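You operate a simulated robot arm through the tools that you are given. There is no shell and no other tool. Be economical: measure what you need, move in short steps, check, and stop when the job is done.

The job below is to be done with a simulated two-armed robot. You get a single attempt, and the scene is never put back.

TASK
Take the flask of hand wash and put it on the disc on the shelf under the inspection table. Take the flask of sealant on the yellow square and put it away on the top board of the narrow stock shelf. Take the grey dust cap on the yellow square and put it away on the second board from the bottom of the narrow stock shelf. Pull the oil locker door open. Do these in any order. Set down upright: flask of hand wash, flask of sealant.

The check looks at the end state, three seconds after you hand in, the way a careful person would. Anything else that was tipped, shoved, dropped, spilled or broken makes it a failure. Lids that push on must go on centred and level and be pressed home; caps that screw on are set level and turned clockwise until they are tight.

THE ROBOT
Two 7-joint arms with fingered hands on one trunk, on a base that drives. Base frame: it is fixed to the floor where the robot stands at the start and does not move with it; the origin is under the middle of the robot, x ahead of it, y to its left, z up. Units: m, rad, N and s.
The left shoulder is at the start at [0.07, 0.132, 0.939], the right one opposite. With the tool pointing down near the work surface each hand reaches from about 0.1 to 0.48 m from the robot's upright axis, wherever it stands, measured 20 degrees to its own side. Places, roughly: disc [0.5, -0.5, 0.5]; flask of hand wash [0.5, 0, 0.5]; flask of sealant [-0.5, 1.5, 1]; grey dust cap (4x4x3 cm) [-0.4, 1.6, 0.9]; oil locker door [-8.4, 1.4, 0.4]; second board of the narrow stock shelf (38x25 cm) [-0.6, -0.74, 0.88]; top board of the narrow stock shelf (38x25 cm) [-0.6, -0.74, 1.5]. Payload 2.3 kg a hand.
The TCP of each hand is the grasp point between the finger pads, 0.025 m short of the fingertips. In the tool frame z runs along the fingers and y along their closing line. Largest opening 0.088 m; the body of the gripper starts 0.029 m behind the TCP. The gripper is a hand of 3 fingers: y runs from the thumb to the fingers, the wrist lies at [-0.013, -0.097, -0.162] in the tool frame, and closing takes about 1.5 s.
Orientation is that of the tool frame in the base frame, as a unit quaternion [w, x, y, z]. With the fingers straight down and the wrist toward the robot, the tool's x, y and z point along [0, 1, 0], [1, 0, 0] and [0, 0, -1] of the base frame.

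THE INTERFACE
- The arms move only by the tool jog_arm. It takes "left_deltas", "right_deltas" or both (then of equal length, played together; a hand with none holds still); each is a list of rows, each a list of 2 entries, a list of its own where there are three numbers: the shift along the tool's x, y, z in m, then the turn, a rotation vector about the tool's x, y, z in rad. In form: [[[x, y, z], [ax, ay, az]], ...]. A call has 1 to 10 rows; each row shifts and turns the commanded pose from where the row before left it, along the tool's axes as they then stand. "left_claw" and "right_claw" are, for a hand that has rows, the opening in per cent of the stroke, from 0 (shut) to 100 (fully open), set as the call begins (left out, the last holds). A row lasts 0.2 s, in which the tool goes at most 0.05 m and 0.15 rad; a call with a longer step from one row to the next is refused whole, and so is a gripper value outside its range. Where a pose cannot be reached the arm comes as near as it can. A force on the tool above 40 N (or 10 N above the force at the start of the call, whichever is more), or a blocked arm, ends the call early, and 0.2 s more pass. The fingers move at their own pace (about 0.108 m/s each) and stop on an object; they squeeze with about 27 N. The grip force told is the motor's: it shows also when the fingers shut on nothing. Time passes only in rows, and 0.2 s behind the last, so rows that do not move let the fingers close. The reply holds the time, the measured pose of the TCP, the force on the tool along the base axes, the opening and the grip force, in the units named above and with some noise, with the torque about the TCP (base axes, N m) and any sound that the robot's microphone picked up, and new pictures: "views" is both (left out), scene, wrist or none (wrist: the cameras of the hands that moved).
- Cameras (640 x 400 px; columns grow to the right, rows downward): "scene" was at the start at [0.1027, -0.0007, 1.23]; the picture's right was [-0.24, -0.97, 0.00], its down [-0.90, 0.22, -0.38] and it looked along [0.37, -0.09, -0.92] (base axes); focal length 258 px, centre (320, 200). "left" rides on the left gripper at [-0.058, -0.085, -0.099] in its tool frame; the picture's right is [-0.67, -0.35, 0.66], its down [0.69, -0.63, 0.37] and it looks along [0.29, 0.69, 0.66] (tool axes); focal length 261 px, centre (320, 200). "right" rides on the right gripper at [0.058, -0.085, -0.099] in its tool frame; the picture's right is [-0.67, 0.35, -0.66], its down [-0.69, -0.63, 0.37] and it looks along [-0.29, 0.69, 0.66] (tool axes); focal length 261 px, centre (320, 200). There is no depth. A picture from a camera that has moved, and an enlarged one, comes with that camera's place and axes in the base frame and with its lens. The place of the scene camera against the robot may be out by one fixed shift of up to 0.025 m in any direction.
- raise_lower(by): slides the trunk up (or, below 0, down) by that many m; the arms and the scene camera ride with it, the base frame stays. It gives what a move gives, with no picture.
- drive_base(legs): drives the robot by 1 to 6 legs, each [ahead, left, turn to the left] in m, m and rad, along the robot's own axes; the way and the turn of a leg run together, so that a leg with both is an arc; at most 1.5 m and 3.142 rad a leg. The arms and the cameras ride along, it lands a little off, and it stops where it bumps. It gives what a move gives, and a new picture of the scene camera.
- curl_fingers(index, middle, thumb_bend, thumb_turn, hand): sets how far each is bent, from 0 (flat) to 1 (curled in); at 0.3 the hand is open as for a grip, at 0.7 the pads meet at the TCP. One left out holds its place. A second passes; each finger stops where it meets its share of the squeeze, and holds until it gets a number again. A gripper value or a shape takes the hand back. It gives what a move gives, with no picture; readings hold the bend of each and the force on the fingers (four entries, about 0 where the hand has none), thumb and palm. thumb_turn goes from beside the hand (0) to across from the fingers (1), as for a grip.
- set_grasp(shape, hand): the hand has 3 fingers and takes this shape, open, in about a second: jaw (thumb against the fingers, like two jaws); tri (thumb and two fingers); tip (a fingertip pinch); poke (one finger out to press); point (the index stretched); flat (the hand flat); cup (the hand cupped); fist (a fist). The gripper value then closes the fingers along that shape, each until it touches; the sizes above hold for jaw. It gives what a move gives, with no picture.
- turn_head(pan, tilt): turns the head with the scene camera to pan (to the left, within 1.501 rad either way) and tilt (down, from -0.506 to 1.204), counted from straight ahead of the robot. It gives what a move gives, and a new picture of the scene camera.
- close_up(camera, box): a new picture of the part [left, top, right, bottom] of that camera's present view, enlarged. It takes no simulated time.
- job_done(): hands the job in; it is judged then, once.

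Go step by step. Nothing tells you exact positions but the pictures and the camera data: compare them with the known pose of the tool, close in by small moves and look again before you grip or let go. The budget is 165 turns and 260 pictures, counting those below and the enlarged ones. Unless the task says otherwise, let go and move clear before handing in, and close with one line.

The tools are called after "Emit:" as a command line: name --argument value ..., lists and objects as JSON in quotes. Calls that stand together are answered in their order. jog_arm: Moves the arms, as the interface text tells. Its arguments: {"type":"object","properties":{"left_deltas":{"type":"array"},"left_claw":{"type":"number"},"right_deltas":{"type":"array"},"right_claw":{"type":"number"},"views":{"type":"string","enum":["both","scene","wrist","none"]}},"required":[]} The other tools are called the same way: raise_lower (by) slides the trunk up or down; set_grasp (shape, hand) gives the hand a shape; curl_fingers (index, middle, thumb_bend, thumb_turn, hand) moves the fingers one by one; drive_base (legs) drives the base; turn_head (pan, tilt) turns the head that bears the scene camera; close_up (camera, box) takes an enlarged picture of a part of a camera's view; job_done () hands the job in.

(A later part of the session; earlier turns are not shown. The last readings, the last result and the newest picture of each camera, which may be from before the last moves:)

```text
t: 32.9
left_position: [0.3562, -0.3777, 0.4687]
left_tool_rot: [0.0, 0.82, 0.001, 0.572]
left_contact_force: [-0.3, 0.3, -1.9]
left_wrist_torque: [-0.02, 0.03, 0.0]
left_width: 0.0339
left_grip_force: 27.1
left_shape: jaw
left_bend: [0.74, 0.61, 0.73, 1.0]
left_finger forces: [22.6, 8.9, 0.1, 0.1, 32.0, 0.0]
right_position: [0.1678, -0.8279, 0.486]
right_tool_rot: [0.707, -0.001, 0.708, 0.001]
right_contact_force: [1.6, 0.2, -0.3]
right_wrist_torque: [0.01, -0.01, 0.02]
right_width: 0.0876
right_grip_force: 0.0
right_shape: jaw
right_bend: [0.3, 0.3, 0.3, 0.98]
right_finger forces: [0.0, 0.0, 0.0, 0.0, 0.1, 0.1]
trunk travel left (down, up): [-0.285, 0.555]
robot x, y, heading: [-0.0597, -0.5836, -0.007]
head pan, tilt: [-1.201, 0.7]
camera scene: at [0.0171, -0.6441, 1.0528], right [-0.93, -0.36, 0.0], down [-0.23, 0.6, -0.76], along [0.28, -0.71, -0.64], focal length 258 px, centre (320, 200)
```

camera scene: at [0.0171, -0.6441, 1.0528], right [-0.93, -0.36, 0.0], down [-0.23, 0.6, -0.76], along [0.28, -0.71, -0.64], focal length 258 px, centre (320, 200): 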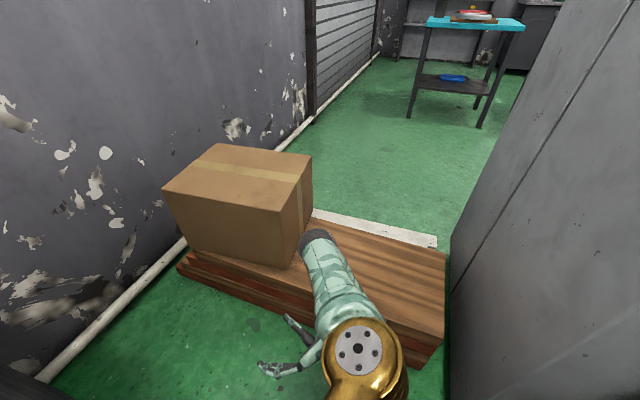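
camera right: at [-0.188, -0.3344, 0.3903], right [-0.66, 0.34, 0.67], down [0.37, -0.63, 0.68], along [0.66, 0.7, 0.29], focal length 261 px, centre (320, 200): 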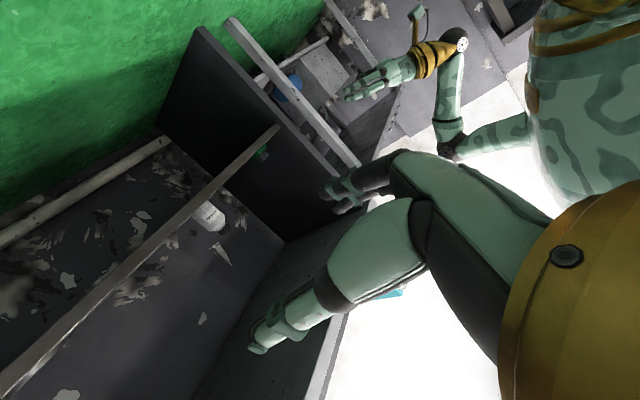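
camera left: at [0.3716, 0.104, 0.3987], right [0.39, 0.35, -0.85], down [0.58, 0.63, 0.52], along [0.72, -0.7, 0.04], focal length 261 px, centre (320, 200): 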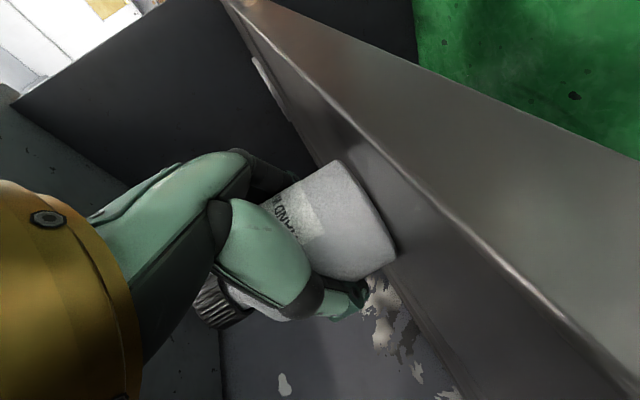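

My right elbow is close to the cardboard box. I'll shift the base 0.1 m left and bring the left hand inboard by the same amount.

Emit:
drive_base --legs '[[0, 0.1, 0.006]]'

Emit:
turn_head --pan 0 --tilt 0.75

Emit:
jog_arm --left_deltas '[[[0, 0.02, 0], [0, 0, 0]], [[0, 0.02, 0], [0, 0, 0]], [[0, 0.02, 0], [0, 0, 0]], [[0, 0.02, 0], [0, 0, 0]], [[0, 0.02, 0], [0, 0, 0]]]'

```text
t: 34.1
left_position: [0.3537, -0.2743, 0.4691]
left_tool_rot: [-0.001, 0.821, 0.003, 0.571]
left_contact_force: [-0.3, 0.1, -2.2]
left_wrist_torque: [-0.03, -0.04, -0.04]
left_width: 0.0339
left_grip_force: 27.3
left_shape: jaw
left_bend: [0.74, 0.61, 0.73, 1.0]
left_finger forces: [22.8, 8.8, 0.0, 0.0, 32.1, 0.0]
right_position: [0.1686, -0.7252, 0.485]
right_tool_rot: [0.707, -0.002, 0.707, 0.002]
right_contact_force: [1.0, 0.4, -0.4]
right_wrist_torque: [-0.03, 0.01, -0.02]
right_width: 0.0878
right_grip_force: 0.0
right_shape: jaw
right_bend: [0.3, 0.3, 0.3, 0.98]
right_finger forces: [0.1, 0.1, 0.0, 0.0, 0.1, 0.1]
trunk travel left (down, up): [-0.285, 0.555]
robot x, y, heading: [-0.0621, -0.4811, 0.01]
head pan, tilt: [-1.201, 0.7]
camera scene: at [0.0173, -0.5434, 1.0528], right [-0.93, -0.37, 0.0], down [-0.24, 0.6, -0.77], along [0.28, -0.71, -0.64], focal length 258 px, centre (320, 200)
```

scene: 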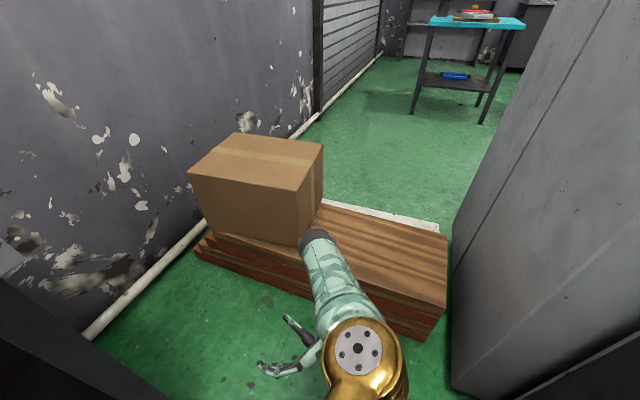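

```text
t: 35.5
left_position: [0.3534, -0.2751, 0.468]
left_tool_rot: [-0.001, 0.821, 0.004, 0.572]
left_contact_force: [-0.6, 0.0, -1.7]
left_wrist_torque: [-0.01, -0.01, 0.0]
left_width: 0.0342
left_grip_force: 26.9
left_shape: jaw
left_bend: [0.74, 0.61, 0.73, 1.0]
left_finger forces: [22.7, 8.9, 0.0, 0.0, 32.2, 0.0]
right_position: [0.1687, -0.7258, 0.4863]
right_tool_rot: [0.707, -0.002, 0.708, 0.003]
right_contact_force: [-0.3, 0.0, -0.1]
right_wrist_torque: [0.03, 0.01, 0.02]
right_width: 0.0874
right_grip_force: 0.0
right_shape: jaw
right_bend: [0.3, 0.3, 0.3, 0.98]
right_finger forces: [0.0, 0.0, 0.0, 0.0, 0.0, 0.1]
trunk travel left (down, up): [-0.285, 0.555]
robot x, y, heading: [-0.0578, -0.4785, 0.01]
head pan, tilt: [0.0, 0.75]
camera scene: at [0.0688, -0.4642, 1.0485], right [0.01, -1.0, 0.0], down [-0.68, -0.01, -0.73], along [0.73, 0.01, -0.68], focal length 258 px, centre (320, 200)
```

scene: 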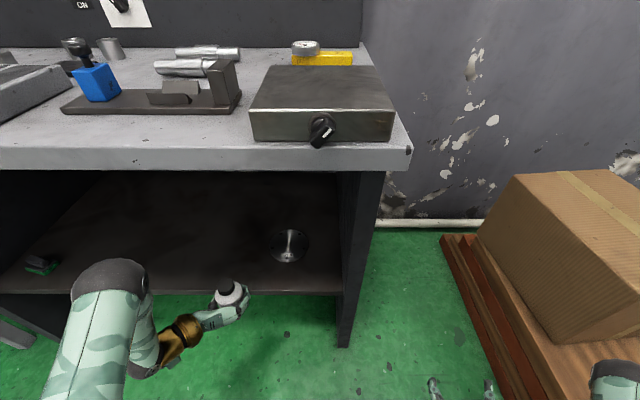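

```text
t: 36.7
left_position: [0.3565, -0.3745, 0.4694]
left_tool_rot: [-0.002, 0.82, 0.003, 0.573]
left_contact_force: [0.7, -0.2, -2.9]
left_wrist_torque: [-0.02, -0.05, -0.02]
left_width: 0.034
left_grip_force: 26.8
left_shape: jaw
left_bend: [0.74, 0.61, 0.73, 1.0]
left_finger forces: [22.7, 8.8, 0.0, 0.0, 32.0, 0.0]
right_position: [0.17, -0.7262, 0.486]
right_tool_rot: [0.707, -0.004, 0.708, 0.002]
right_contact_force: [0.0, -0.6, -0.3]
right_wrist_torque: [0.0, 0.0, -0.01]
right_width: 0.0877
right_grip_force: 0.2
right_shape: jaw
right_bend: [0.3, 0.3, 0.3, 0.98]
right_finger forces: [0.0, 0.1, 0.1, 0.0, 0.0, 0.1]
trunk travel left (down, up): [-0.285, 0.555]
robot x, y, heading: [-0.0633, -0.4815, 0.005]
head pan, tilt: [0.0, 0.75]
camera scene: at [0.0688, -0.4645, 1.0485], right [0.01, -1.0, 0.0], down [-0.68, -0.01, -0.73], along [0.73, 0.01, -0.68], focal length 258 px, centre (320, 200)
camera left: at [0.2421, -0.2922, 0.4493], right [0.38, 0.35, -0.85], down [0.57, 0.63, 0.52], along [0.72, -0.69, 0.04], focal length 261 px, centre (320, 200)
```

scene: 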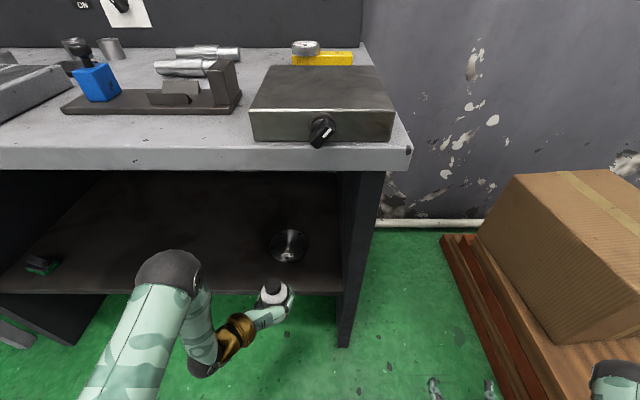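
left: 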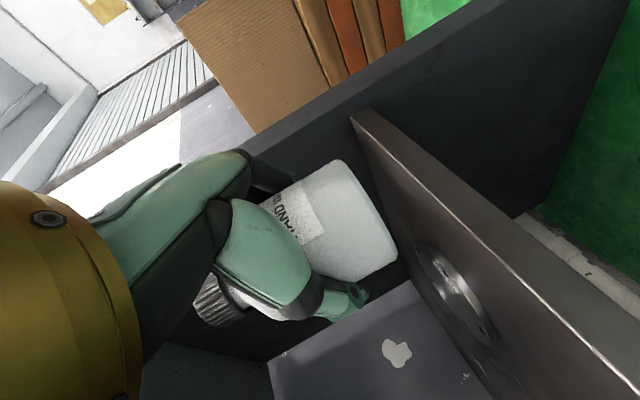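

Flask and disc are aligned in y. I'll drive 0.14 m forward, then extend the arm.

Emit:
drive_base --legs '[[0.145, 0, -0.005]]'

Emit:
jog_arm --left_deltas '[[[0.006, 0, 0.0165], [0, 0, 0]], [[0.006, 0, 0.0165], [0, 0, 0]], [[0.006, 0, 0.0165], [0, 0, 0]], [[0.006, 0, 0.0165], [0, 0, 0]]]'

```text
t: 38.0
left_position: [0.5003, -0.3775, 0.4691]
left_tool_rot: [-0.001, 0.82, 0.001, 0.572]
left_contact_force: [-0.2, 0.3, -1.8]
left_wrist_torque: [-0.03, 0.02, -0.03]
left_width: 0.0336
left_grip_force: 27.3
left_shape: jaw
left_bend: [0.74, 0.61, 0.73, 1.0]
left_finger forces: [22.7, 8.8, 0.1, 0.0, 32.0, 0.0]
right_position: [0.3122, -0.7266, 0.4851]
right_tool_rot: [0.707, -0.001, 0.708, 0.001]
right_contact_force: [-0.3, -0.4, 0.0]
right_wrist_torque: [0.02, 0.0, -0.02]
right_width: 0.0878
right_grip_force: 0.0
right_shape: jaw
right_bend: [0.3, 0.3, 0.3, 0.98]
right_finger forces: [0.0, 0.1, 0.0, 0.0, 0.1, 0.1]
trunk travel left (down, up): [-0.285, 0.555]
robot x, y, heading: [0.0816, -0.4774, 0.006]
head pan, tilt: [0.0, 0.75]
camera scene: at [0.2126, -0.4642, 1.0484], right [0.0, -1.0, 0.0], down [-0.68, 0.0, -0.73], along [0.73, 0.0, -0.68], focal length 258 px, centre (320, 200)
```

scene: 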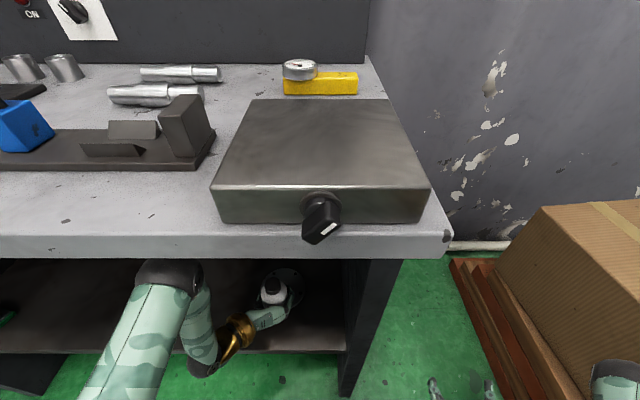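

```text
t: 39.0
left_position: [0.5726, -0.3767, 0.4693]
left_tool_rot: [-0.001, 0.821, 0.002, 0.572]
left_contact_force: [0.4, -0.3, -1.9]
left_wrist_torque: [-0.01, -0.03, 0.03]
left_width: 0.034
left_grip_force: 26.9
left_shape: jaw
left_bend: [0.74, 0.61, 0.73, 1.0]
left_finger forces: [22.7, 8.9, 0.0, 0.1, 32.0, 0.0]
right_position: [0.3113, -0.7262, 0.485]
right_tool_rot: [0.707, -0.001, 0.708, 0.001]
right_contact_force: [0.5, -0.4, -0.2]
right_wrist_torque: [-0.01, 0.01, 0.04]
right_width: 0.0874
right_grip_force: 0.1
right_shape: jaw
right_bend: [0.3, 0.3, 0.3, 0.98]
right_finger forces: [0.1, 0.0, 0.0, 0.1, 0.1, 0.0]
trunk travel left (down, up): [-0.285, 0.555]
robot x, y, heading: [0.0859, -0.4749, 0.0]
head pan, tilt: [0.0, 0.75]
camera scene: at [0.2124, -0.4643, 1.0485], right [0.0, -1.0, 0.0], down [-0.68, 0.0, -0.73], along [0.73, 0.0, -0.68], focal length 258 px, centre (320, 200)
camera left: at [0.458, -0.2929, 0.4483], right [0.38, 0.35, -0.86], down [0.58, 0.63, 0.52], along [0.72, -0.69, 0.04], focal length 261 px, centre (320, 200)
```

scene: 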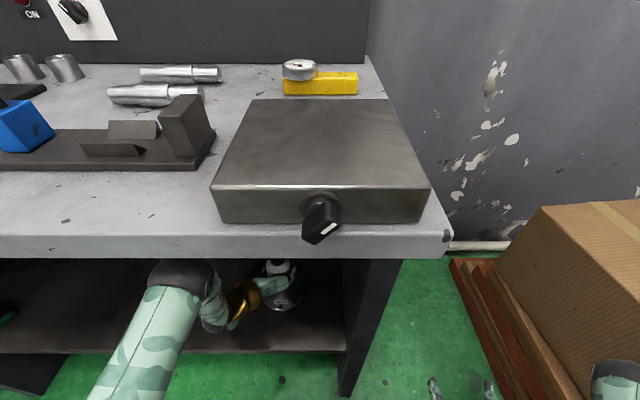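
left: 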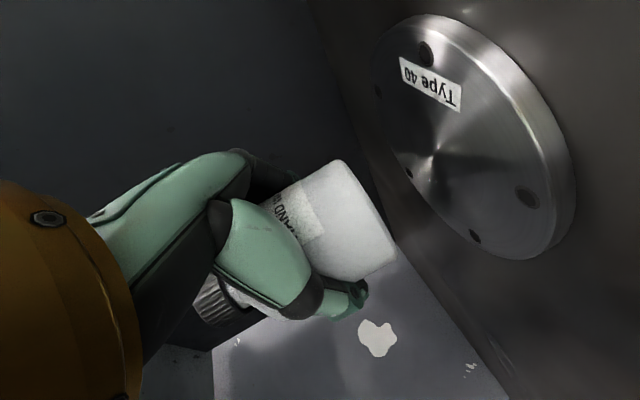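

I'll take a close look at where the flask sits over the disc.

Emit:
close_up --camera "scene" --box '[180, 250, 360, 350]'

```text
3.56 times, centred on (270, 300) of scene
camera zoom: at [0.2124, -0.4643, 1.0485], right [0.0, -1.0, 0.0], down [-0.68, 0.0, -0.73], along [0.73, 0.0, -0.68], focal length 917 px, centre (498, -156)
```

zoom: 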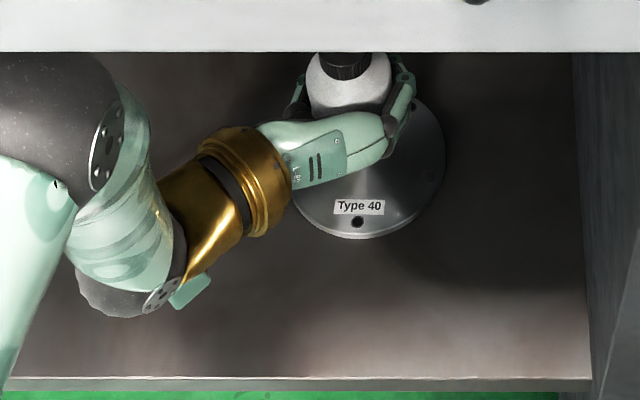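

The flask is centred over the disc within a few mm. I'll lower it until contact.

Emit:
raise_lower --by -0.028

Emit:
jog_arm --left_deltas '[[[-0.0028, 0, 0.001], [0, 0, 0]], [[-0.0028, 0, 0.001], [0, 0, 0]]]'

```text
t: 39.8
left_position: [0.5705, -0.3777, 0.4411]
left_tool_rot: [0.0, 0.82, 0.002, 0.572]
left_contact_force: [-0.6, 0.0, -2.4]
left_wrist_torque: [-0.02, 0.0, 0.0]
left_width: 0.0338
left_grip_force: 27.2
left_shape: jaw
left_bend: [0.74, 0.61, 0.73, 1.0]
left_finger forces: [22.8, 8.9, 0.0, 0.1, 32.0, 0.0]
right_position: [0.3115, -0.7263, 0.4565]
right_tool_rot: [0.706, 0.0, 0.708, 0.001]
right_contact_force: [-0.2, -0.2, 0.5]
right_wrist_torque: [0.0, 0.0, 0.0]
right_width: 0.0878
right_grip_force: 0.0
right_shape: jaw
right_bend: [0.3, 0.3, 0.3, 0.98]
right_finger forces: [0.1, 0.1, 0.0, 0.0, 0.0, 0.0]
trunk travel left (down, up): [-0.257, 0.583]
robot x, y, heading: [0.0823, -0.478, 0.003]
head pan, tilt: [0.0, 0.75]
```

```text
t: 40.4
left_position: [0.5711, -0.3759, 0.4346]
left_tool_rot: [-0.001, 0.82, 0.002, 0.572]
left_contact_force: [0.1, -0.7, -2.5]
left_wrist_torque: [0.02, -0.01, 0.0]
left_width: 0.0339
left_grip_force: 27.0
left_shape: jaw
left_bend: [0.74, 0.61, 0.73, 1.0]
left_finger forces: [22.7, 8.9, 0.1, 0.0, 32.1, 0.1]
right_position: [0.3107, -0.7268, 0.4571]
right_tool_rot: [0.707, 0.0, 0.708, 0.001]
right_contact_force: [-0.9, 0.3, 0.6]
right_wrist_torque: [0.0, 0.01, -0.02]
right_width: 0.0877
right_grip_force: 0.1
right_shape: jaw
right_bend: [0.3, 0.3, 0.3, 0.98]
right_finger forces: [0.0, 0.0, 0.1, 0.1, 0.0, 0.1]
trunk travel left (down, up): [-0.257, 0.583]
robot x, y, heading: [0.0853, -0.4835, 0.003]
head pan, tilt: [0.0, 0.75]
camera scene: at [0.2124, -0.4642, 1.0205], right [0.0, -1.0, 0.0], down [-0.68, 0.0, -0.73], along [0.73, 0.0, -0.68], focal length 258 px, centre (320, 200)
camera left: at [0.4574, -0.2924, 0.4145], right [0.38, 0.35, -0.86], down [0.58, 0.63, 0.52], along [0.72, -0.69, 0.04], focal length 261 px, centre (320, 200)
```

scene: 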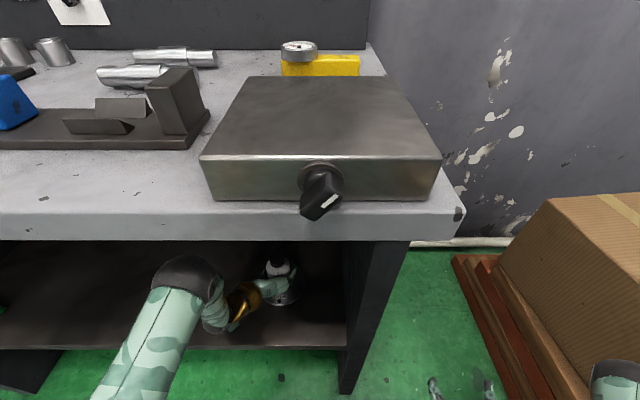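
left: 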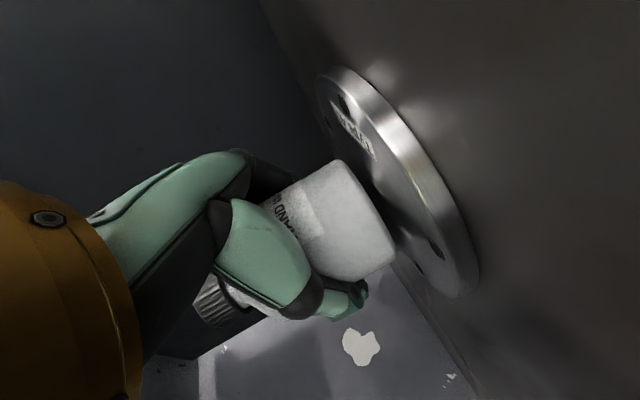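

Close to contact; I'll lower in 1.5 mm steps, watching the force.

Emit:
jog_arm --left_deltas '[[[-0.0014, 0, 0.0005], [0, 0, 0]], [[-0.0014, 0, 0.0005], [0, 0, 0]]]' --views "none"

Emit:
jog_arm --left_deltas '[[[-0.0014, 0, 0.0005], [0, 0, 0]]]' --views "wrist"

```text
t: 41.0
left_position: [0.5713, -0.3764, 0.4302]
left_tool_rot: [-0.002, 0.82, 0.001, 0.572]
left_contact_force: [-0.6, 0.0, -2.7]
left_wrist_torque: [-0.04, -0.03, 0.03]
left_width: 0.0336
left_grip_force: 27.3
left_shape: jaw
left_bend: [0.74, 0.61, 0.73, 1.0]
left_finger forces: [22.7, 8.9, 0.0, 0.1, 31.9, 0.1]
right_position: [0.3115, -0.7255, 0.4575]
right_tool_rot: [0.706, -0.001, 0.708, 0.0]
right_contact_force: [0.4, 0.5, 0.0]
right_wrist_torque: [-0.01, -0.03, 0.03]
right_width: 0.0883
right_grip_force: 0.1
right_shape: jaw
right_bend: [0.3, 0.3, 0.3, 0.98]
right_finger forces: [0.0, 0.1, 0.1, 0.0, 0.0, 0.0]
trunk travel left (down, up): [-0.257, 0.583]
robot x, y, heading: [0.0819, -0.4765, 0.005]
head pan, tilt: [0.0, 0.75]
```

```text
t: 41.4
left_position: [0.5712, -0.3765, 0.4295]
left_tool_rot: [0.0, 0.82, 0.003, 0.572]
left_contact_force: [-0.2, -1.2, -2.0]
left_wrist_torque: [-0.03, 0.01, -0.01]
left_width: 0.0338
left_grip_force: 26.7
left_shape: jaw
left_bend: [0.74, 0.61, 0.73, 1.0]
left_finger forces: [22.8, 8.9, 0.0, 0.1, 31.9, 0.0]
right_position: [0.3101, -0.7271, 0.4576]
right_tool_rot: [0.707, -0.001, 0.707, 0.001]
right_contact_force: [-0.8, 0.9, 0.3]
right_wrist_torque: [-0.02, -0.02, 0.02]
right_width: 0.0875
right_grip_force: 0.0
right_shape: jaw
right_bend: [0.3, 0.3, 0.3, 0.98]
right_finger forces: [0.0, 0.0, 0.0, 0.0, 0.1, 0.0]
trunk travel left (down, up): [-0.257, 0.583]
robot x, y, heading: [0.0812, -0.4789, 0.002]
head pan, tilt: [0.0, 0.75]
camera left: at [0.4574, -0.2923, 0.4095], right [0.38, 0.35, -0.86], down [0.58, 0.63, 0.52], along [0.72, -0.69, 0.04], focal length 261 px, centre (320, 200)
```

left: 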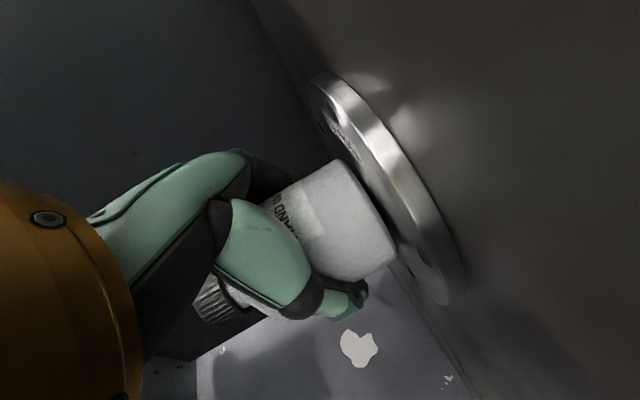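

Emit:
jog_arm --left_deltas '[[[-0.0019, 0, 0.0007], [0, 0, 0]]]' --views "none"

Emit:
jog_arm --left_deltas '[[[-0.0014, 0, 0.0005], [0, 0, 0]]]' --views "wrist"

```text
t: 41.8
left_position: [0.5704, -0.3763, 0.4272]
left_tool_rot: [0.0, 0.82, 0.001, 0.572]
left_contact_force: [-0.6, -0.1, -1.7]
left_wrist_torque: [-0.02, -0.04, 0.02]
left_width: 0.0335
left_grip_force: 27.0
left_shape: jaw
left_bend: [0.74, 0.61, 0.73, 1.0]
left_finger forces: [22.7, 8.9, 0.0, 0.1, 32.0, 0.0]
right_position: [0.3104, -0.7252, 0.4581]
right_tool_rot: [0.707, -0.001, 0.707, 0.001]
right_contact_force: [-0.5, 1.0, 0.1]
right_wrist_torque: [0.0, 0.0, 0.01]
right_width: 0.0878
right_grip_force: 0.0
right_shape: jaw
right_bend: [0.3, 0.3, 0.3, 0.98]
right_finger forces: [0.1, 0.0, 0.0, 0.0, 0.0, 0.0]
trunk travel left (down, up): [-0.257, 0.583]
robot x, y, heading: [0.0847, -0.4783, 0.001]
head pan, tilt: [0.0, 0.75]
```

```text
t: 42.2
left_position: [0.5711, -0.3765, 0.4267]
left_tool_rot: [0.0, 0.819, 0.002, 0.574]
left_contact_force: [-0.3, 0.9, 1.5]
left_wrist_torque: [-0.08, -0.05, 0.02]
left_width: 0.0338
left_grip_force: 26.3
left_shape: jaw
left_bend: [0.74, 0.61, 0.73, 1.0]
left_finger forces: [22.7, 8.8, 0.0, 0.0, 32.7, 0.0]
right_position: [0.3108, -0.7263, 0.4577]
right_tool_rot: [0.707, 0.0, 0.707, 0.0]
right_contact_force: [-0.7, -0.1, -0.5]
right_wrist_torque: [-0.02, 0.0, -0.01]
right_width: 0.0879
right_grip_force: 0.0
right_shape: jaw
right_bend: [0.3, 0.3, 0.3, 0.98]
right_finger forces: [0.0, 0.0, 0.0, 0.0, 0.0, 0.0]
trunk travel left (down, up): [-0.257, 0.583]
robot x, y, heading: [0.0863, -0.4745, 0.003]
head pan, tilt: [0.0, 0.75]
camera left: at [0.4574, -0.2926, 0.4066], right [0.38, 0.35, -0.85], down [0.58, 0.63, 0.52], along [0.72, -0.69, 0.04], focal length 261 px, centre (320, 200)
```

left: 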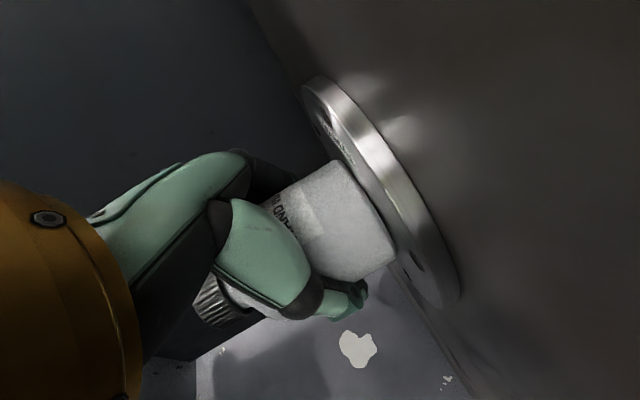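

Contact: the vertical force swung from -2 to +1.5 N. Releasing.

Emit:
jog_arm --left_deltas '[[[0, 0, 0], [0, 0, 0]], [[0, 0, 0], [0, 0, 0]], [[0, 0, 0], [0, 0, 0]], [[0, 0, 0], [0, 0, 0]], [[0, 0, 0], [0, 0, 0]], [[0, 0, 0], [0, 0, 0]]]' --left_claw 100

```text
t: 43.6
left_position: [0.5714, -0.3758, 0.4266]
left_tool_rot: [-0.002, 0.82, 0.001, 0.573]
left_contact_force: [-0.8, -1.0, -0.6]
left_wrist_torque: [0.01, 0.01, 0.0]
left_width: 0.0874
left_grip_force: 0.1
left_shape: jaw
left_bend: [0.3, 0.3, 0.3, 0.98]
left_finger forces: [0.0, 0.1, 0.0, 0.0, 0.0, 0.0]
right_position: [0.3107, -0.7258, 0.4582]
right_tool_rot: [0.707, -0.001, 0.707, 0.0]
right_contact_force: [0.3, 0.2, -0.5]
right_wrist_torque: [0.03, -0.01, -0.03]
right_width: 0.0876
right_grip_force: 0.0
right_shape: jaw
right_bend: [0.3, 0.3, 0.3, 0.98]
right_finger forces: [0.0, 0.1, 0.1, 0.1, 0.0, 0.0]
trunk travel left (down, up): [-0.257, 0.583]
robot x, y, heading: [0.0816, -0.4755, 0.005]
head pan, tilt: [0.0, 0.75]
camera scene: at [0.2119, -0.4644, 1.0206], right [0.0, -1.0, 0.0], down [-0.68, 0.0, -0.73], along [0.73, 0.0, -0.68], focal length 258 px, centre (320, 200)
camera left: at [0.4574, -0.2927, 0.4062], right [0.38, 0.35, -0.85], down [0.58, 0.63, 0.52], along [0.72, -0.69, 0.04], focal length 261 px, centre (320, 200)
```

scene: 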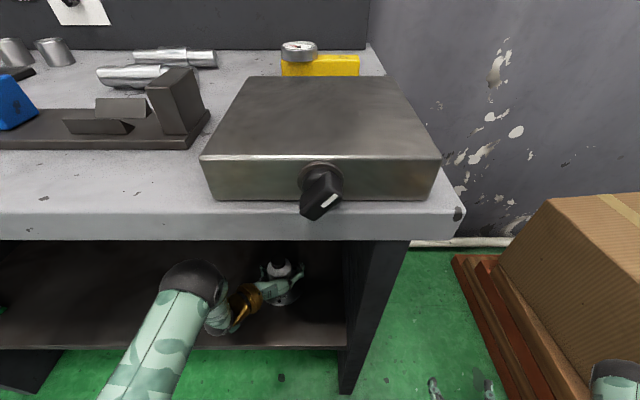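
left: 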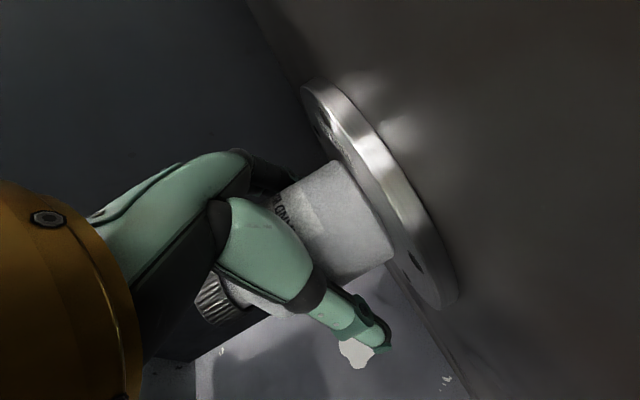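

Released and standing. I'll withdraw straight back.

Emit:
jog_arm --left_deltas '[[[-0.0068, 0, -0.0188], [0, 0, 0]], [[-0.0068, 0, -0.0188], [0, 0, 0]], [[-0.0068, 0, -0.0188], [0, 0, 0]], [[-0.0068, 0, -0.0188], [0, 0, 0]], [[-0.0068, 0, -0.0188], [0, 0, 0]]]' --views "wrist"

Emit:
drive_base --legs '[[-0.35, 0, 0]]'

Emit:
close_up --camera "scene" --box '[160, 100, 400, 250]'

```text
t: 44.8
left_position: [0.4707, -0.3765, 0.4265]
left_tool_rot: [-0.001, 0.819, 0.001, 0.573]
left_contact_force: [0.7, -0.6, -0.3]
left_wrist_torque: [0.02, -0.03, 0.04]
left_width: 0.0875
left_grip_force: 0.0
left_shape: jaw
left_bend: [0.3, 0.3, 0.3, 0.98]
left_finger forces: [0.0, 0.1, 0.0, 0.0, 0.0, 0.1]
right_position: [0.3114, -0.7259, 0.4577]
right_tool_rot: [0.707, 0.0, 0.707, 0.0]
right_contact_force: [0.7, 0.1, 0.0]
right_wrist_torque: [-0.02, -0.02, 0.03]
right_width: 0.0875
right_grip_force: 0.0
right_shape: jaw
right_bend: [0.3, 0.3, 0.3, 0.98]
right_finger forces: [0.1, 0.0, 0.0, 0.1, 0.0, 0.1]
trunk travel left (down, up): [-0.257, 0.583]
robot x, y, heading: [0.0826, -0.4796, 0.004]
head pan, tilt: [0.0, 0.75]
camera left: at [0.357, -0.2923, 0.4065], right [0.38, 0.35, -0.85], down [0.58, 0.63, 0.52], along [0.72, -0.69, 0.04], focal length 261 px, centre (320, 200)
```

left: 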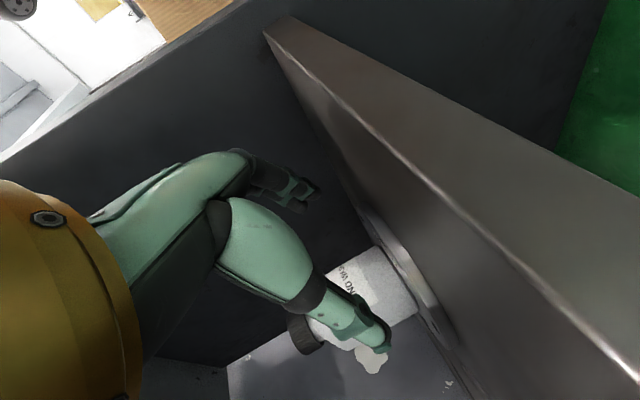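

```text
t: 46.8
left_position: [0.1711, -0.3605, 0.4268]
left_tool_rot: [-0.009, 0.819, 0.014, 0.573]
left_contact_force: [0.8, 0.2, -0.2]
left_wrist_torque: [-0.03, 0.01, -0.01]
left_width: 0.0875
left_grip_force: 0.0
left_shape: jaw
left_bend: [0.3, 0.3, 0.3, 0.98]
left_finger forces: [0.1, 0.0, 0.0, 0.0, 0.0, 0.2]
right_position: [0.0225, -0.7135, 0.4577]
right_tool_rot: [0.707, -0.011, 0.707, 0.011]
right_contact_force: [-0.4, 0.6, -0.5]
right_wrist_torque: [-0.02, -0.01, 0.01]
right_width: 0.088
right_grip_force: 0.0
right_shape: jaw
right_bend: [0.3, 0.3, 0.3, 0.98]
right_finger forces: [0.0, 0.1, 0.1, 0.0, 0.0, 0.1]
trunk travel left (down, up): [-0.257, 0.583]
robot x, y, heading: [-0.2125, -0.4711, 0.039]
head pan, tilt: [0.0, 0.75]
stopped in leg 1: the robot was blocked; the commanded pose is now the measured one
camera scene: at [-0.0846, -0.4546, 1.0206], right [0.03, -1.0, 0.0], down [-0.68, -0.02, -0.73], along [0.73, 0.02, -0.68], focal length 258 px, centre (320, 200)
```

scene: 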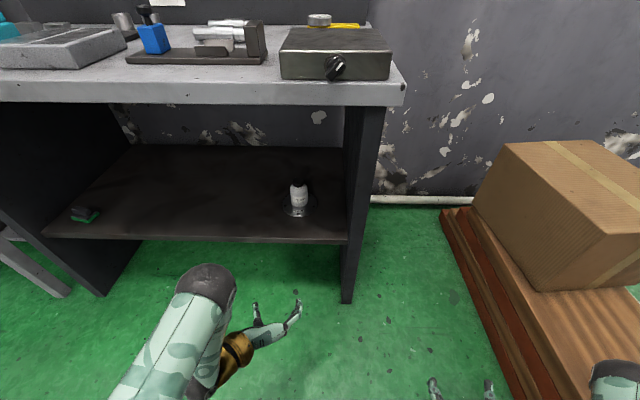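

```text
2.67 times, centred on (280, 175) of scene
camera zoom: at [-0.0846, -0.4546, 1.0206], right [0.03, -1.0, 0.0], down [-0.68, -0.02, -0.73], along [0.73, 0.02, -0.68], focal length 688 px, centre (427, 267)
```

zoom: 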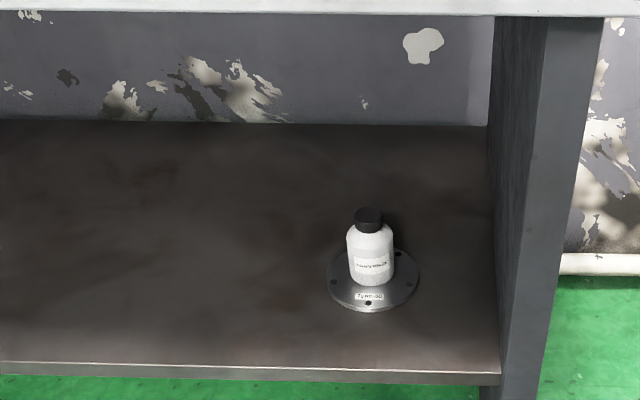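

The hand wash is upright on the disc, but backing up I bumped something behind on the right. I'll ease off and look.

Emit:
drive_base --legs '[[0.06, 0, 0]]'

Emit:
turn_head --pan -1.5 --tilt 0.3

```text
t: 47.8
left_position: [0.2308, -0.3579, 0.4264]
left_tool_rot: [-0.008, 0.819, 0.014, 0.573]
left_contact_force: [0.7, -0.1, 0.1]
left_wrist_torque: [-0.02, 0.01, 0.01]
left_width: 0.0878
left_grip_force: 0.1
left_shape: jaw
left_bend: [0.3, 0.3, 0.3, 0.98]
left_finger forces: [0.0, 0.1, 0.0, 0.0, 0.1, 0.0]
right_position: [0.0828, -0.7117, 0.4579]
right_tool_rot: [0.706, -0.011, 0.708, 0.011]
right_contact_force: [0.6, -0.8, -0.1]
right_wrist_torque: [-0.01, 0.01, -0.01]
right_width: 0.0875
right_grip_force: 0.0
right_shape: jaw
right_bend: [0.3, 0.3, 0.3, 0.98]
right_finger forces: [0.0, 0.0, 0.0, 0.1, 0.1, 0.0]
trunk travel left (down, up): [-0.257, 0.583]
robot x, y, heading: [-0.1556, -0.4687, 0.032]
head pan, tilt: [0.0, 0.75]
camera scene: at [-0.0251, -0.4525, 1.0205], right [0.03, -1.0, 0.0], down [-0.68, -0.02, -0.73], along [0.73, 0.02, -0.68], focal length 258 px, centre (320, 200)
```

scene: 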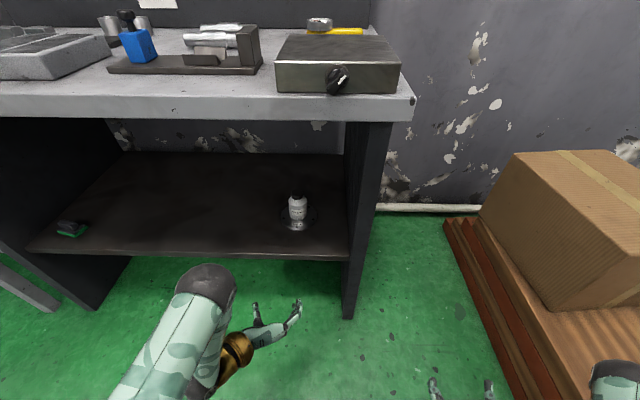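

```text
t: 49.4
left_position: [0.2311, -0.357, 0.4265]
left_tool_rot: [-0.008, 0.82, 0.013, 0.573]
left_contact_force: [-0.6, -0.2, 0.4]
left_wrist_torque: [0.01, 0.01, 0.01]
left_width: 0.0879
left_grip_force: 0.1
left_shape: jaw
left_bend: [0.3, 0.3, 0.3, 0.98]
left_finger forces: [0.0, 0.0, 0.0, 0.0, 0.0, 0.1]
right_position: [0.0801, -0.7122, 0.4581]
right_tool_rot: [0.706, -0.011, 0.708, 0.011]
right_contact_force: [0.4, -1.0, 0.0]
right_wrist_torque: [-0.02, 0.0, 0.03]
right_width: 0.0875
right_grip_force: 0.1
right_shape: jaw
right_bend: [0.3, 0.3, 0.3, 0.98]
right_finger forces: [0.0, 0.0, 0.0, 0.1, 0.1, 0.0]
trunk travel left (down, up): [-0.257, 0.583]
robot x, y, heading: [-0.1571, -0.4716, 0.026]
head pan, tilt: [-1.499, 0.3]
camera scene: at [-0.0985, -0.5481, 1.0609], right [-0.99, -0.1, 0.0], down [-0.03, 0.29, -0.96], along [0.1, -0.95, -0.3], focal length 258 px, centre (320, 200)
```

scene: 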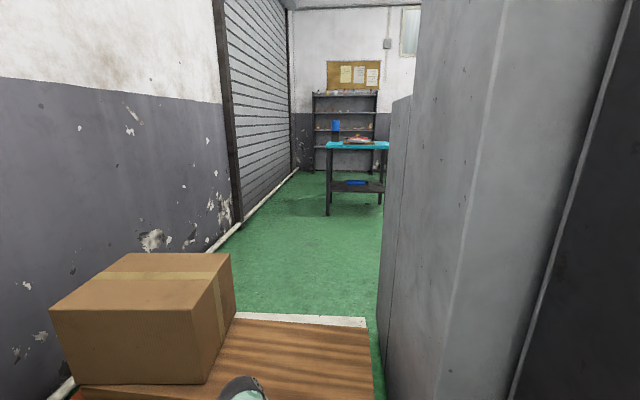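

My base touched the tall cabinet side at about x -0.27; I'll stay clear of it. Next I'll move into the open, back off, raise the trunk and face the yellow-square table.

Emit:
drive_base --legs '[[0, 0.58, -0.026], [-0.2, 0, 0]]'

Emit:
raise_lower --by 0.5

Emit:
turn_head --pan -1.5 --tilt 0.3

```text
t: 53.9
left_position: [0.0198, 0.2107, 0.4264]
left_tool_rot: [-0.002, 0.819, 0.004, 0.573]
left_contact_force: [0.9, -1.1, -0.3]
left_wrist_torque: [0.0, 0.0, -0.02]
left_width: 0.0874
left_grip_force: 0.1
left_shape: jaw
left_bend: [0.3, 0.3, 0.3, 0.98]
left_finger forces: [0.1, 0.0, 0.0, 0.0, 0.0, 0.0]
right_position: [-0.1375, -0.14, 0.4586]
right_tool_rot: [0.707, -0.003, 0.707, 0.003]
right_contact_force: [-0.3, 0.4, -0.1]
right_wrist_torque: [0.01, 0.02, -0.01]
right_width: 0.088
right_grip_force: 0.0
right_shape: jaw
right_bend: [0.3, 0.3, 0.3, 0.98]
right_finger forces: [0.0, 0.1, 0.0, 0.0, 0.0, 0.0]
trunk travel left (down, up): [-0.257, 0.583]
robot x, y, heading: [-0.3671, 0.1049, 0.008]
head pan, tilt: [-1.499, 0.3]
camera scene: at [-0.3133, 0.0276, 1.0609], right [-1.0, -0.08, 0.0], down [-0.02, 0.29, -0.96], along [0.08, -0.95, -0.3], focal length 258 px, centre (320, 200)
```

scene: 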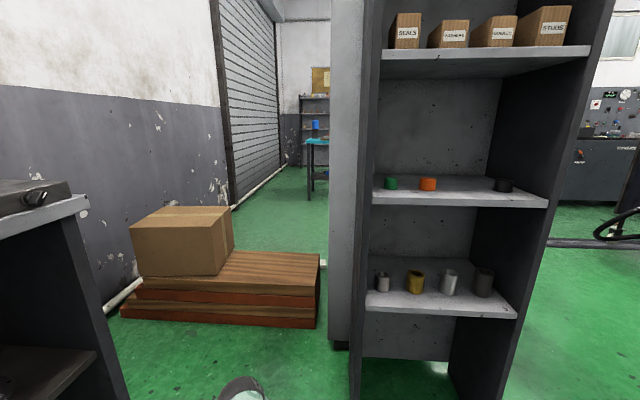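

```text
refused: 0.5 is not a number from -0.4 to 0.4
```

```text
t: 54.5
left_position: [0.0216, 0.2095, 0.4265]
left_tool_rot: [-0.002, 0.82, 0.004, 0.572]
left_contact_force: [0.3, 0.2, 0.7]
left_wrist_torque: [-0.01, -0.02, 0.03]
left_width: 0.0879
left_grip_force: 0.0
left_shape: jaw
left_bend: [0.3, 0.3, 0.3, 0.98]
left_finger forces: [0.0, 0.0, 0.1, 0.1, 0.1, 0.0]
right_position: [-0.1368, -0.1403, 0.4578]
right_tool_rot: [0.707, -0.002, 0.707, 0.002]
right_contact_force: [-0.9, -0.1, 0.8]
right_wrist_torque: [0.02, 0.01, 0.03]
right_width: 0.0877
right_grip_force: 0.1
right_shape: jaw
right_bend: [0.3, 0.3, 0.3, 0.98]
right_finger forces: [0.1, 0.0, 0.0, 0.0, 0.1, 0.0]
trunk travel left (down, up): [-0.257, 0.583]
robot x, y, heading: [-0.3692, 0.1093, 0.007]
head pan, tilt: [-1.499, 0.3]
camera scene: at [-0.313, 0.0276, 1.0609], right [-1.0, -0.08, 0.0], down [-0.02, 0.29, -0.96], along [0.08, -0.95, -0.3], focal length 258 px, centre (320, 200)
```

scene: 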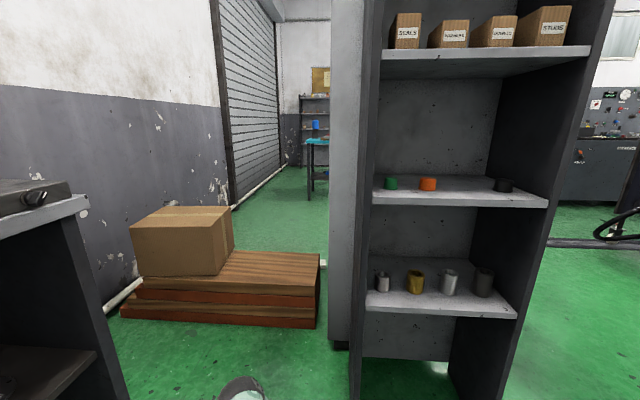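

The stock shelf contents are all standing. The lowest board holds cups, the second holds caps (with a free gap), the third holds boxes. Now I'll raise the trunk and turn to the yellow-square table.

Emit:
raise_lower --by 0.4

Emit:
turn_head --pan 0 --tilt 0.5

Emit:
drive_base --legs '[[0, 0, 1.563], [0.45, 0, 0]]'

```text
t: 58.3
left_position: [0.0205, 0.2098, 0.8279]
left_tool_rot: [-0.001, 0.819, 0.004, 0.573]
left_contact_force: [-0.5, -1.2, -0.2]
left_wrist_torque: [-0.01, 0.01, 0.03]
left_width: 0.0877
left_grip_force: 0.1
left_shape: jaw
left_bend: [0.3, 0.3, 0.3, 0.98]
left_finger forces: [0.0, 0.0, 0.1, 0.0, 0.1, 0.0]
right_position: [-0.137, -0.1395, 0.8557]
right_tool_rot: [0.706, -0.003, 0.708, 0.002]
right_contact_force: [-0.5, -0.3, 0.0]
right_wrist_torque: [0.02, 0.02, -0.02]
right_width: 0.0879
right_grip_force: 0.0
right_shape: jaw
right_bend: [0.3, 0.3, 0.3, 0.98]
right_finger forces: [0.0, 0.1, 0.1, 0.1, 0.0, 0.1]
trunk travel left (down, up): [-0.657, 0.183]
robot x, y, heading: [-0.3671, 0.1055, 0.002]
head pan, tilt: [-1.499, 0.3]
```

```text
t: 59.9
left_position: [0.0201, 0.21, 0.8275]
left_tool_rot: [-0.003, 0.82, 0.004, 0.573]
left_contact_force: [0.5, 0.1, -0.3]
left_wrist_torque: [-0.01, 0.02, 0.02]
left_width: 0.0874
left_grip_force: 0.1
left_shape: jaw
left_bend: [0.3, 0.3, 0.3, 0.98]
left_finger forces: [0.0, 0.0, 0.0, 0.1, 0.0, 0.0]
right_position: [-0.1369, -0.1407, 0.8578]
right_tool_rot: [0.706, -0.003, 0.708, 0.002]
right_contact_force: [-0.1, 0.2, 0.6]
right_wrist_torque: [-0.01, 0.0, -0.02]
right_width: 0.0872
right_grip_force: 0.0
right_shape: jaw
right_bend: [0.3, 0.3, 0.3, 0.98]
right_finger forces: [0.0, 0.1, 0.1, 0.0, 0.1, 0.0]
trunk travel left (down, up): [-0.657, 0.183]
robot x, y, heading: [-0.367, 0.1106, 0.006]
head pan, tilt: [0.0, 0.499]
camera scene: at [-0.2293, 0.1212, 1.4425], right [0.01, -1.0, 0.0], down [-0.48, 0.0, -0.88], along [0.88, 0.01, -0.48], focal length 258 px, centre (320, 200)
```

scene: 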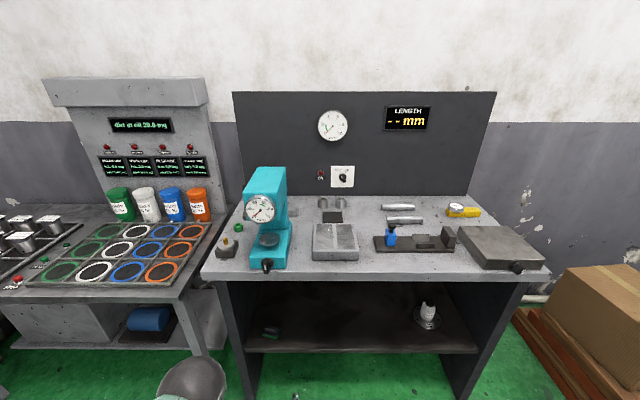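

```text
t: 66.5
left_position: [-0.4817, 0.9355, 0.8268]
left_tool_rot: [-0.408, 0.575, 0.584, 0.403]
left_contact_force: [0.1, 0.1, 0.4]
left_wrist_torque: [0.0, -0.02, -0.02]
left_width: 0.0878
left_grip_force: 0.1
left_shape: jaw
left_bend: [0.3, 0.3, 0.3, 0.98]
left_finger forces: [0.0, 0.1, 0.1, 0.1, 0.0, 0.0]
right_position: [-0.1309, 0.7813, 0.8577]
right_tool_rot: [-0.497, 0.503, -0.497, -0.503]
right_contact_force: [1.0, 1.9, -0.5]
right_wrist_torque: [0.03, 0.02, -0.02]
right_width: 0.0878
right_grip_force: 0.1
right_shape: jaw
right_bend: [0.3, 0.3, 0.3, 0.98]
right_finger forces: [0.0, 0.0, 0.0, 0.0, 0.1, 0.0]
trunk travel left (down, up): [-0.657, 0.183]
robot x, y, heading: [-0.3713, 0.5516, 1.592]
head pan, tilt: [0.0, 0.499]
camera scene: at [-0.3808, 0.7026, 1.4426], right [1.0, 0.02, 0.0], down [0.01, -0.48, -0.88], along [-0.01, 0.88, -0.48], focal length 258 px, centre (320, 200)
```

scene: 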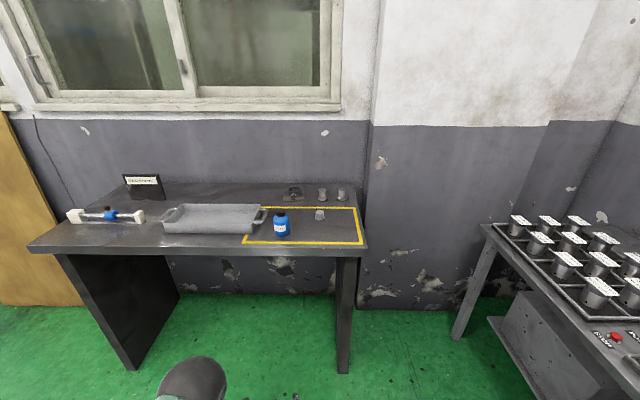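

Emit:
close_up --camera "scene" --box '[220, 170, 380, 270]'

```text
4.00 times, centred on (300, 220) of scene
camera zoom: at [-0.3808, 0.7026, 1.4426], right [1.0, 0.02, 0.0], down [0.01, -0.48, -0.88], along [-0.01, 0.88, -0.48], focal length 1032 px, centre (400, 120)
```

zoom: 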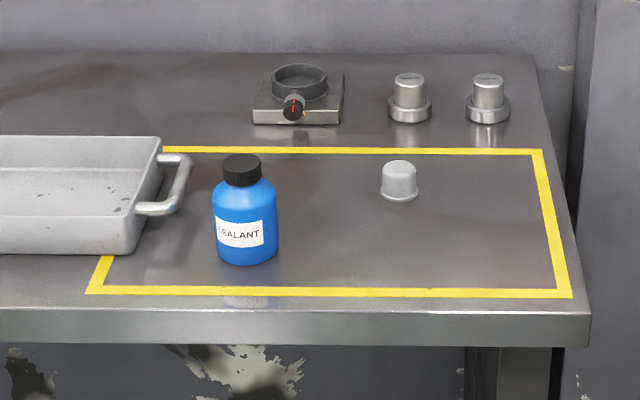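

The sealant is at about [-0.53, 1.49] with a tray handle just left and behind it, and the grey cap is at about [-0.39, 1.6]. I'll come at the sealant from front right (base turned about 0.5 rad left), so the thumb stays clear of the handle.

Emit:
raise_lower --by 0.13

Emit:
drive_base --legs '[[0.4, -0.19, 0], [0, 0, 0.508]]'

Emit:
jog_arm --left_deltas '[[[0, 0, 0], [0, 0, 0]]]' --views "wrist"

```text
t: 68.0
left_position: [-0.4817, 0.9362, 0.9574]
left_tool_rot: [-0.408, 0.574, 0.585, 0.402]
left_contact_force: [-0.2, 0.0, 0.1]
left_wrist_torque: [0.01, -0.01, 0.01]
left_width: 0.0878
left_grip_force: 0.1
left_shape: jaw
left_bend: [0.3, 0.3, 0.3, 0.98]
left_finger forces: [0.0, 0.0, 0.0, 0.0, 0.0, 0.0]
right_position: [-0.1299, 0.7797, 0.9875]
right_tool_rot: [-0.496, 0.504, -0.497, -0.503]
right_contact_force: [0.4, 0.3, 0.0]
right_wrist_torque: [0.01, 0.04, -0.01]
right_width: 0.0875
right_grip_force: 0.1
right_shape: jaw
right_bend: [0.3, 0.3, 0.3, 0.98]
right_finger forces: [0.0, 0.1, 0.0, 0.1, 0.0, 0.0]
trunk travel left (down, up): [-0.787, 0.053]
robot x, y, heading: [-0.3752, 0.5504, 1.585]
head pan, tilt: [0.0, 0.499]
```

```text
t: 72.2
left_position: [-0.4725, 1.2442, 0.9569]
left_tool_rot: [-0.496, 0.41, 0.71, 0.286]
left_contact_force: [0.2, 0.2, -0.5]
left_wrist_torque: [0.03, 0.02, 0.02]
left_width: 0.0876
left_grip_force: 0.1
left_shape: jaw
left_bend: [0.3, 0.3, 0.3, 0.98]
left_finger forces: [0.1, 0.1, 0.1, 0.0, 0.0, 0.1]
right_position: [-0.0889, 1.2789, 0.9885]
right_tool_rot: [-0.353, 0.614, -0.354, -0.611]
right_contact_force: [-0.2, 1.0, -0.1]
right_wrist_torque: [0.02, 0.01, -0.03]
right_width: 0.0878
right_grip_force: 0.1
right_shape: jaw
right_bend: [0.3, 0.3, 0.3, 0.98]
right_finger forces: [0.1, 0.1, 0.0, 0.1, 0.0, 0.0]
trunk travel left (down, up): [-0.787, 0.053]
robot x, y, heading: [-0.1914, 0.9567, 2.095]
head pan, tilt: [0.0, 0.499]
camera scene: at [-0.2637, 1.0934, 1.5725], right [0.87, 0.5, 0.0], down [0.24, -0.41, -0.88], along [-0.44, 0.76, -0.48], focal length 258 px, centre (320, 200)
```

scene: 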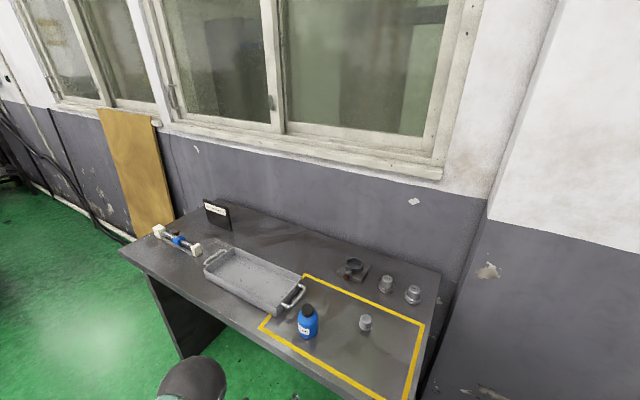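

```text
t: 72.6
left_position: [-0.4712, 1.2434, 0.9574]
left_tool_rot: [-0.496, 0.409, 0.711, 0.287]
left_contact_force: [-0.6, 0.3, 0.6]
left_wrist_torque: [0.0, 0.0, -0.04]
left_width: 0.0875
left_grip_force: 0.0
left_shape: jaw
left_bend: [0.3, 0.3, 0.3, 0.98]
left_finger forces: [0.1, 0.1, 0.1, 0.1, 0.1, 0.0]
right_position: [-0.0884, 1.2797, 0.9874]
right_tool_rot: [-0.354, 0.612, -0.354, -0.612]
right_contact_force: [0.2, 1.0, -0.4]
right_wrist_torque: [0.0, 0.01, -0.02]
right_width: 0.0879
right_grip_force: 0.1
right_shape: jaw
right_bend: [0.3, 0.3, 0.3, 0.98]
right_finger forces: [0.0, 0.0, 0.1, 0.0, 0.0, 0.0]
trunk travel left (down, up): [-0.787, 0.053]
robot x, y, heading: [-0.1925, 0.9628, 2.094]
head pan, tilt: [0.0, 0.499]
camera left: at [-0.4887, 1.1034, 0.9365], right [-0.49, 0.16, -0.85], down [-0.84, 0.19, 0.52], along [0.24, 0.97, 0.04], focal length 261 px, centre (320, 200)
```

left: 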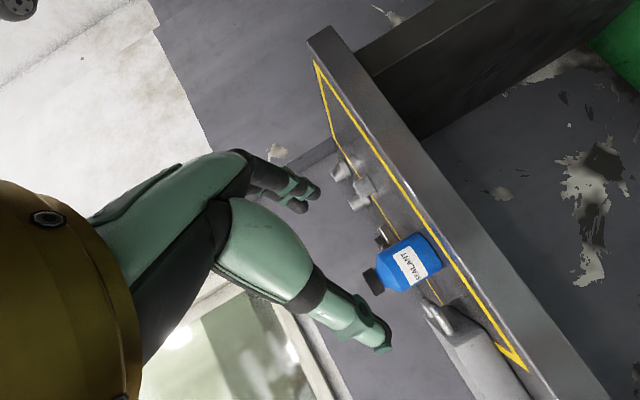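

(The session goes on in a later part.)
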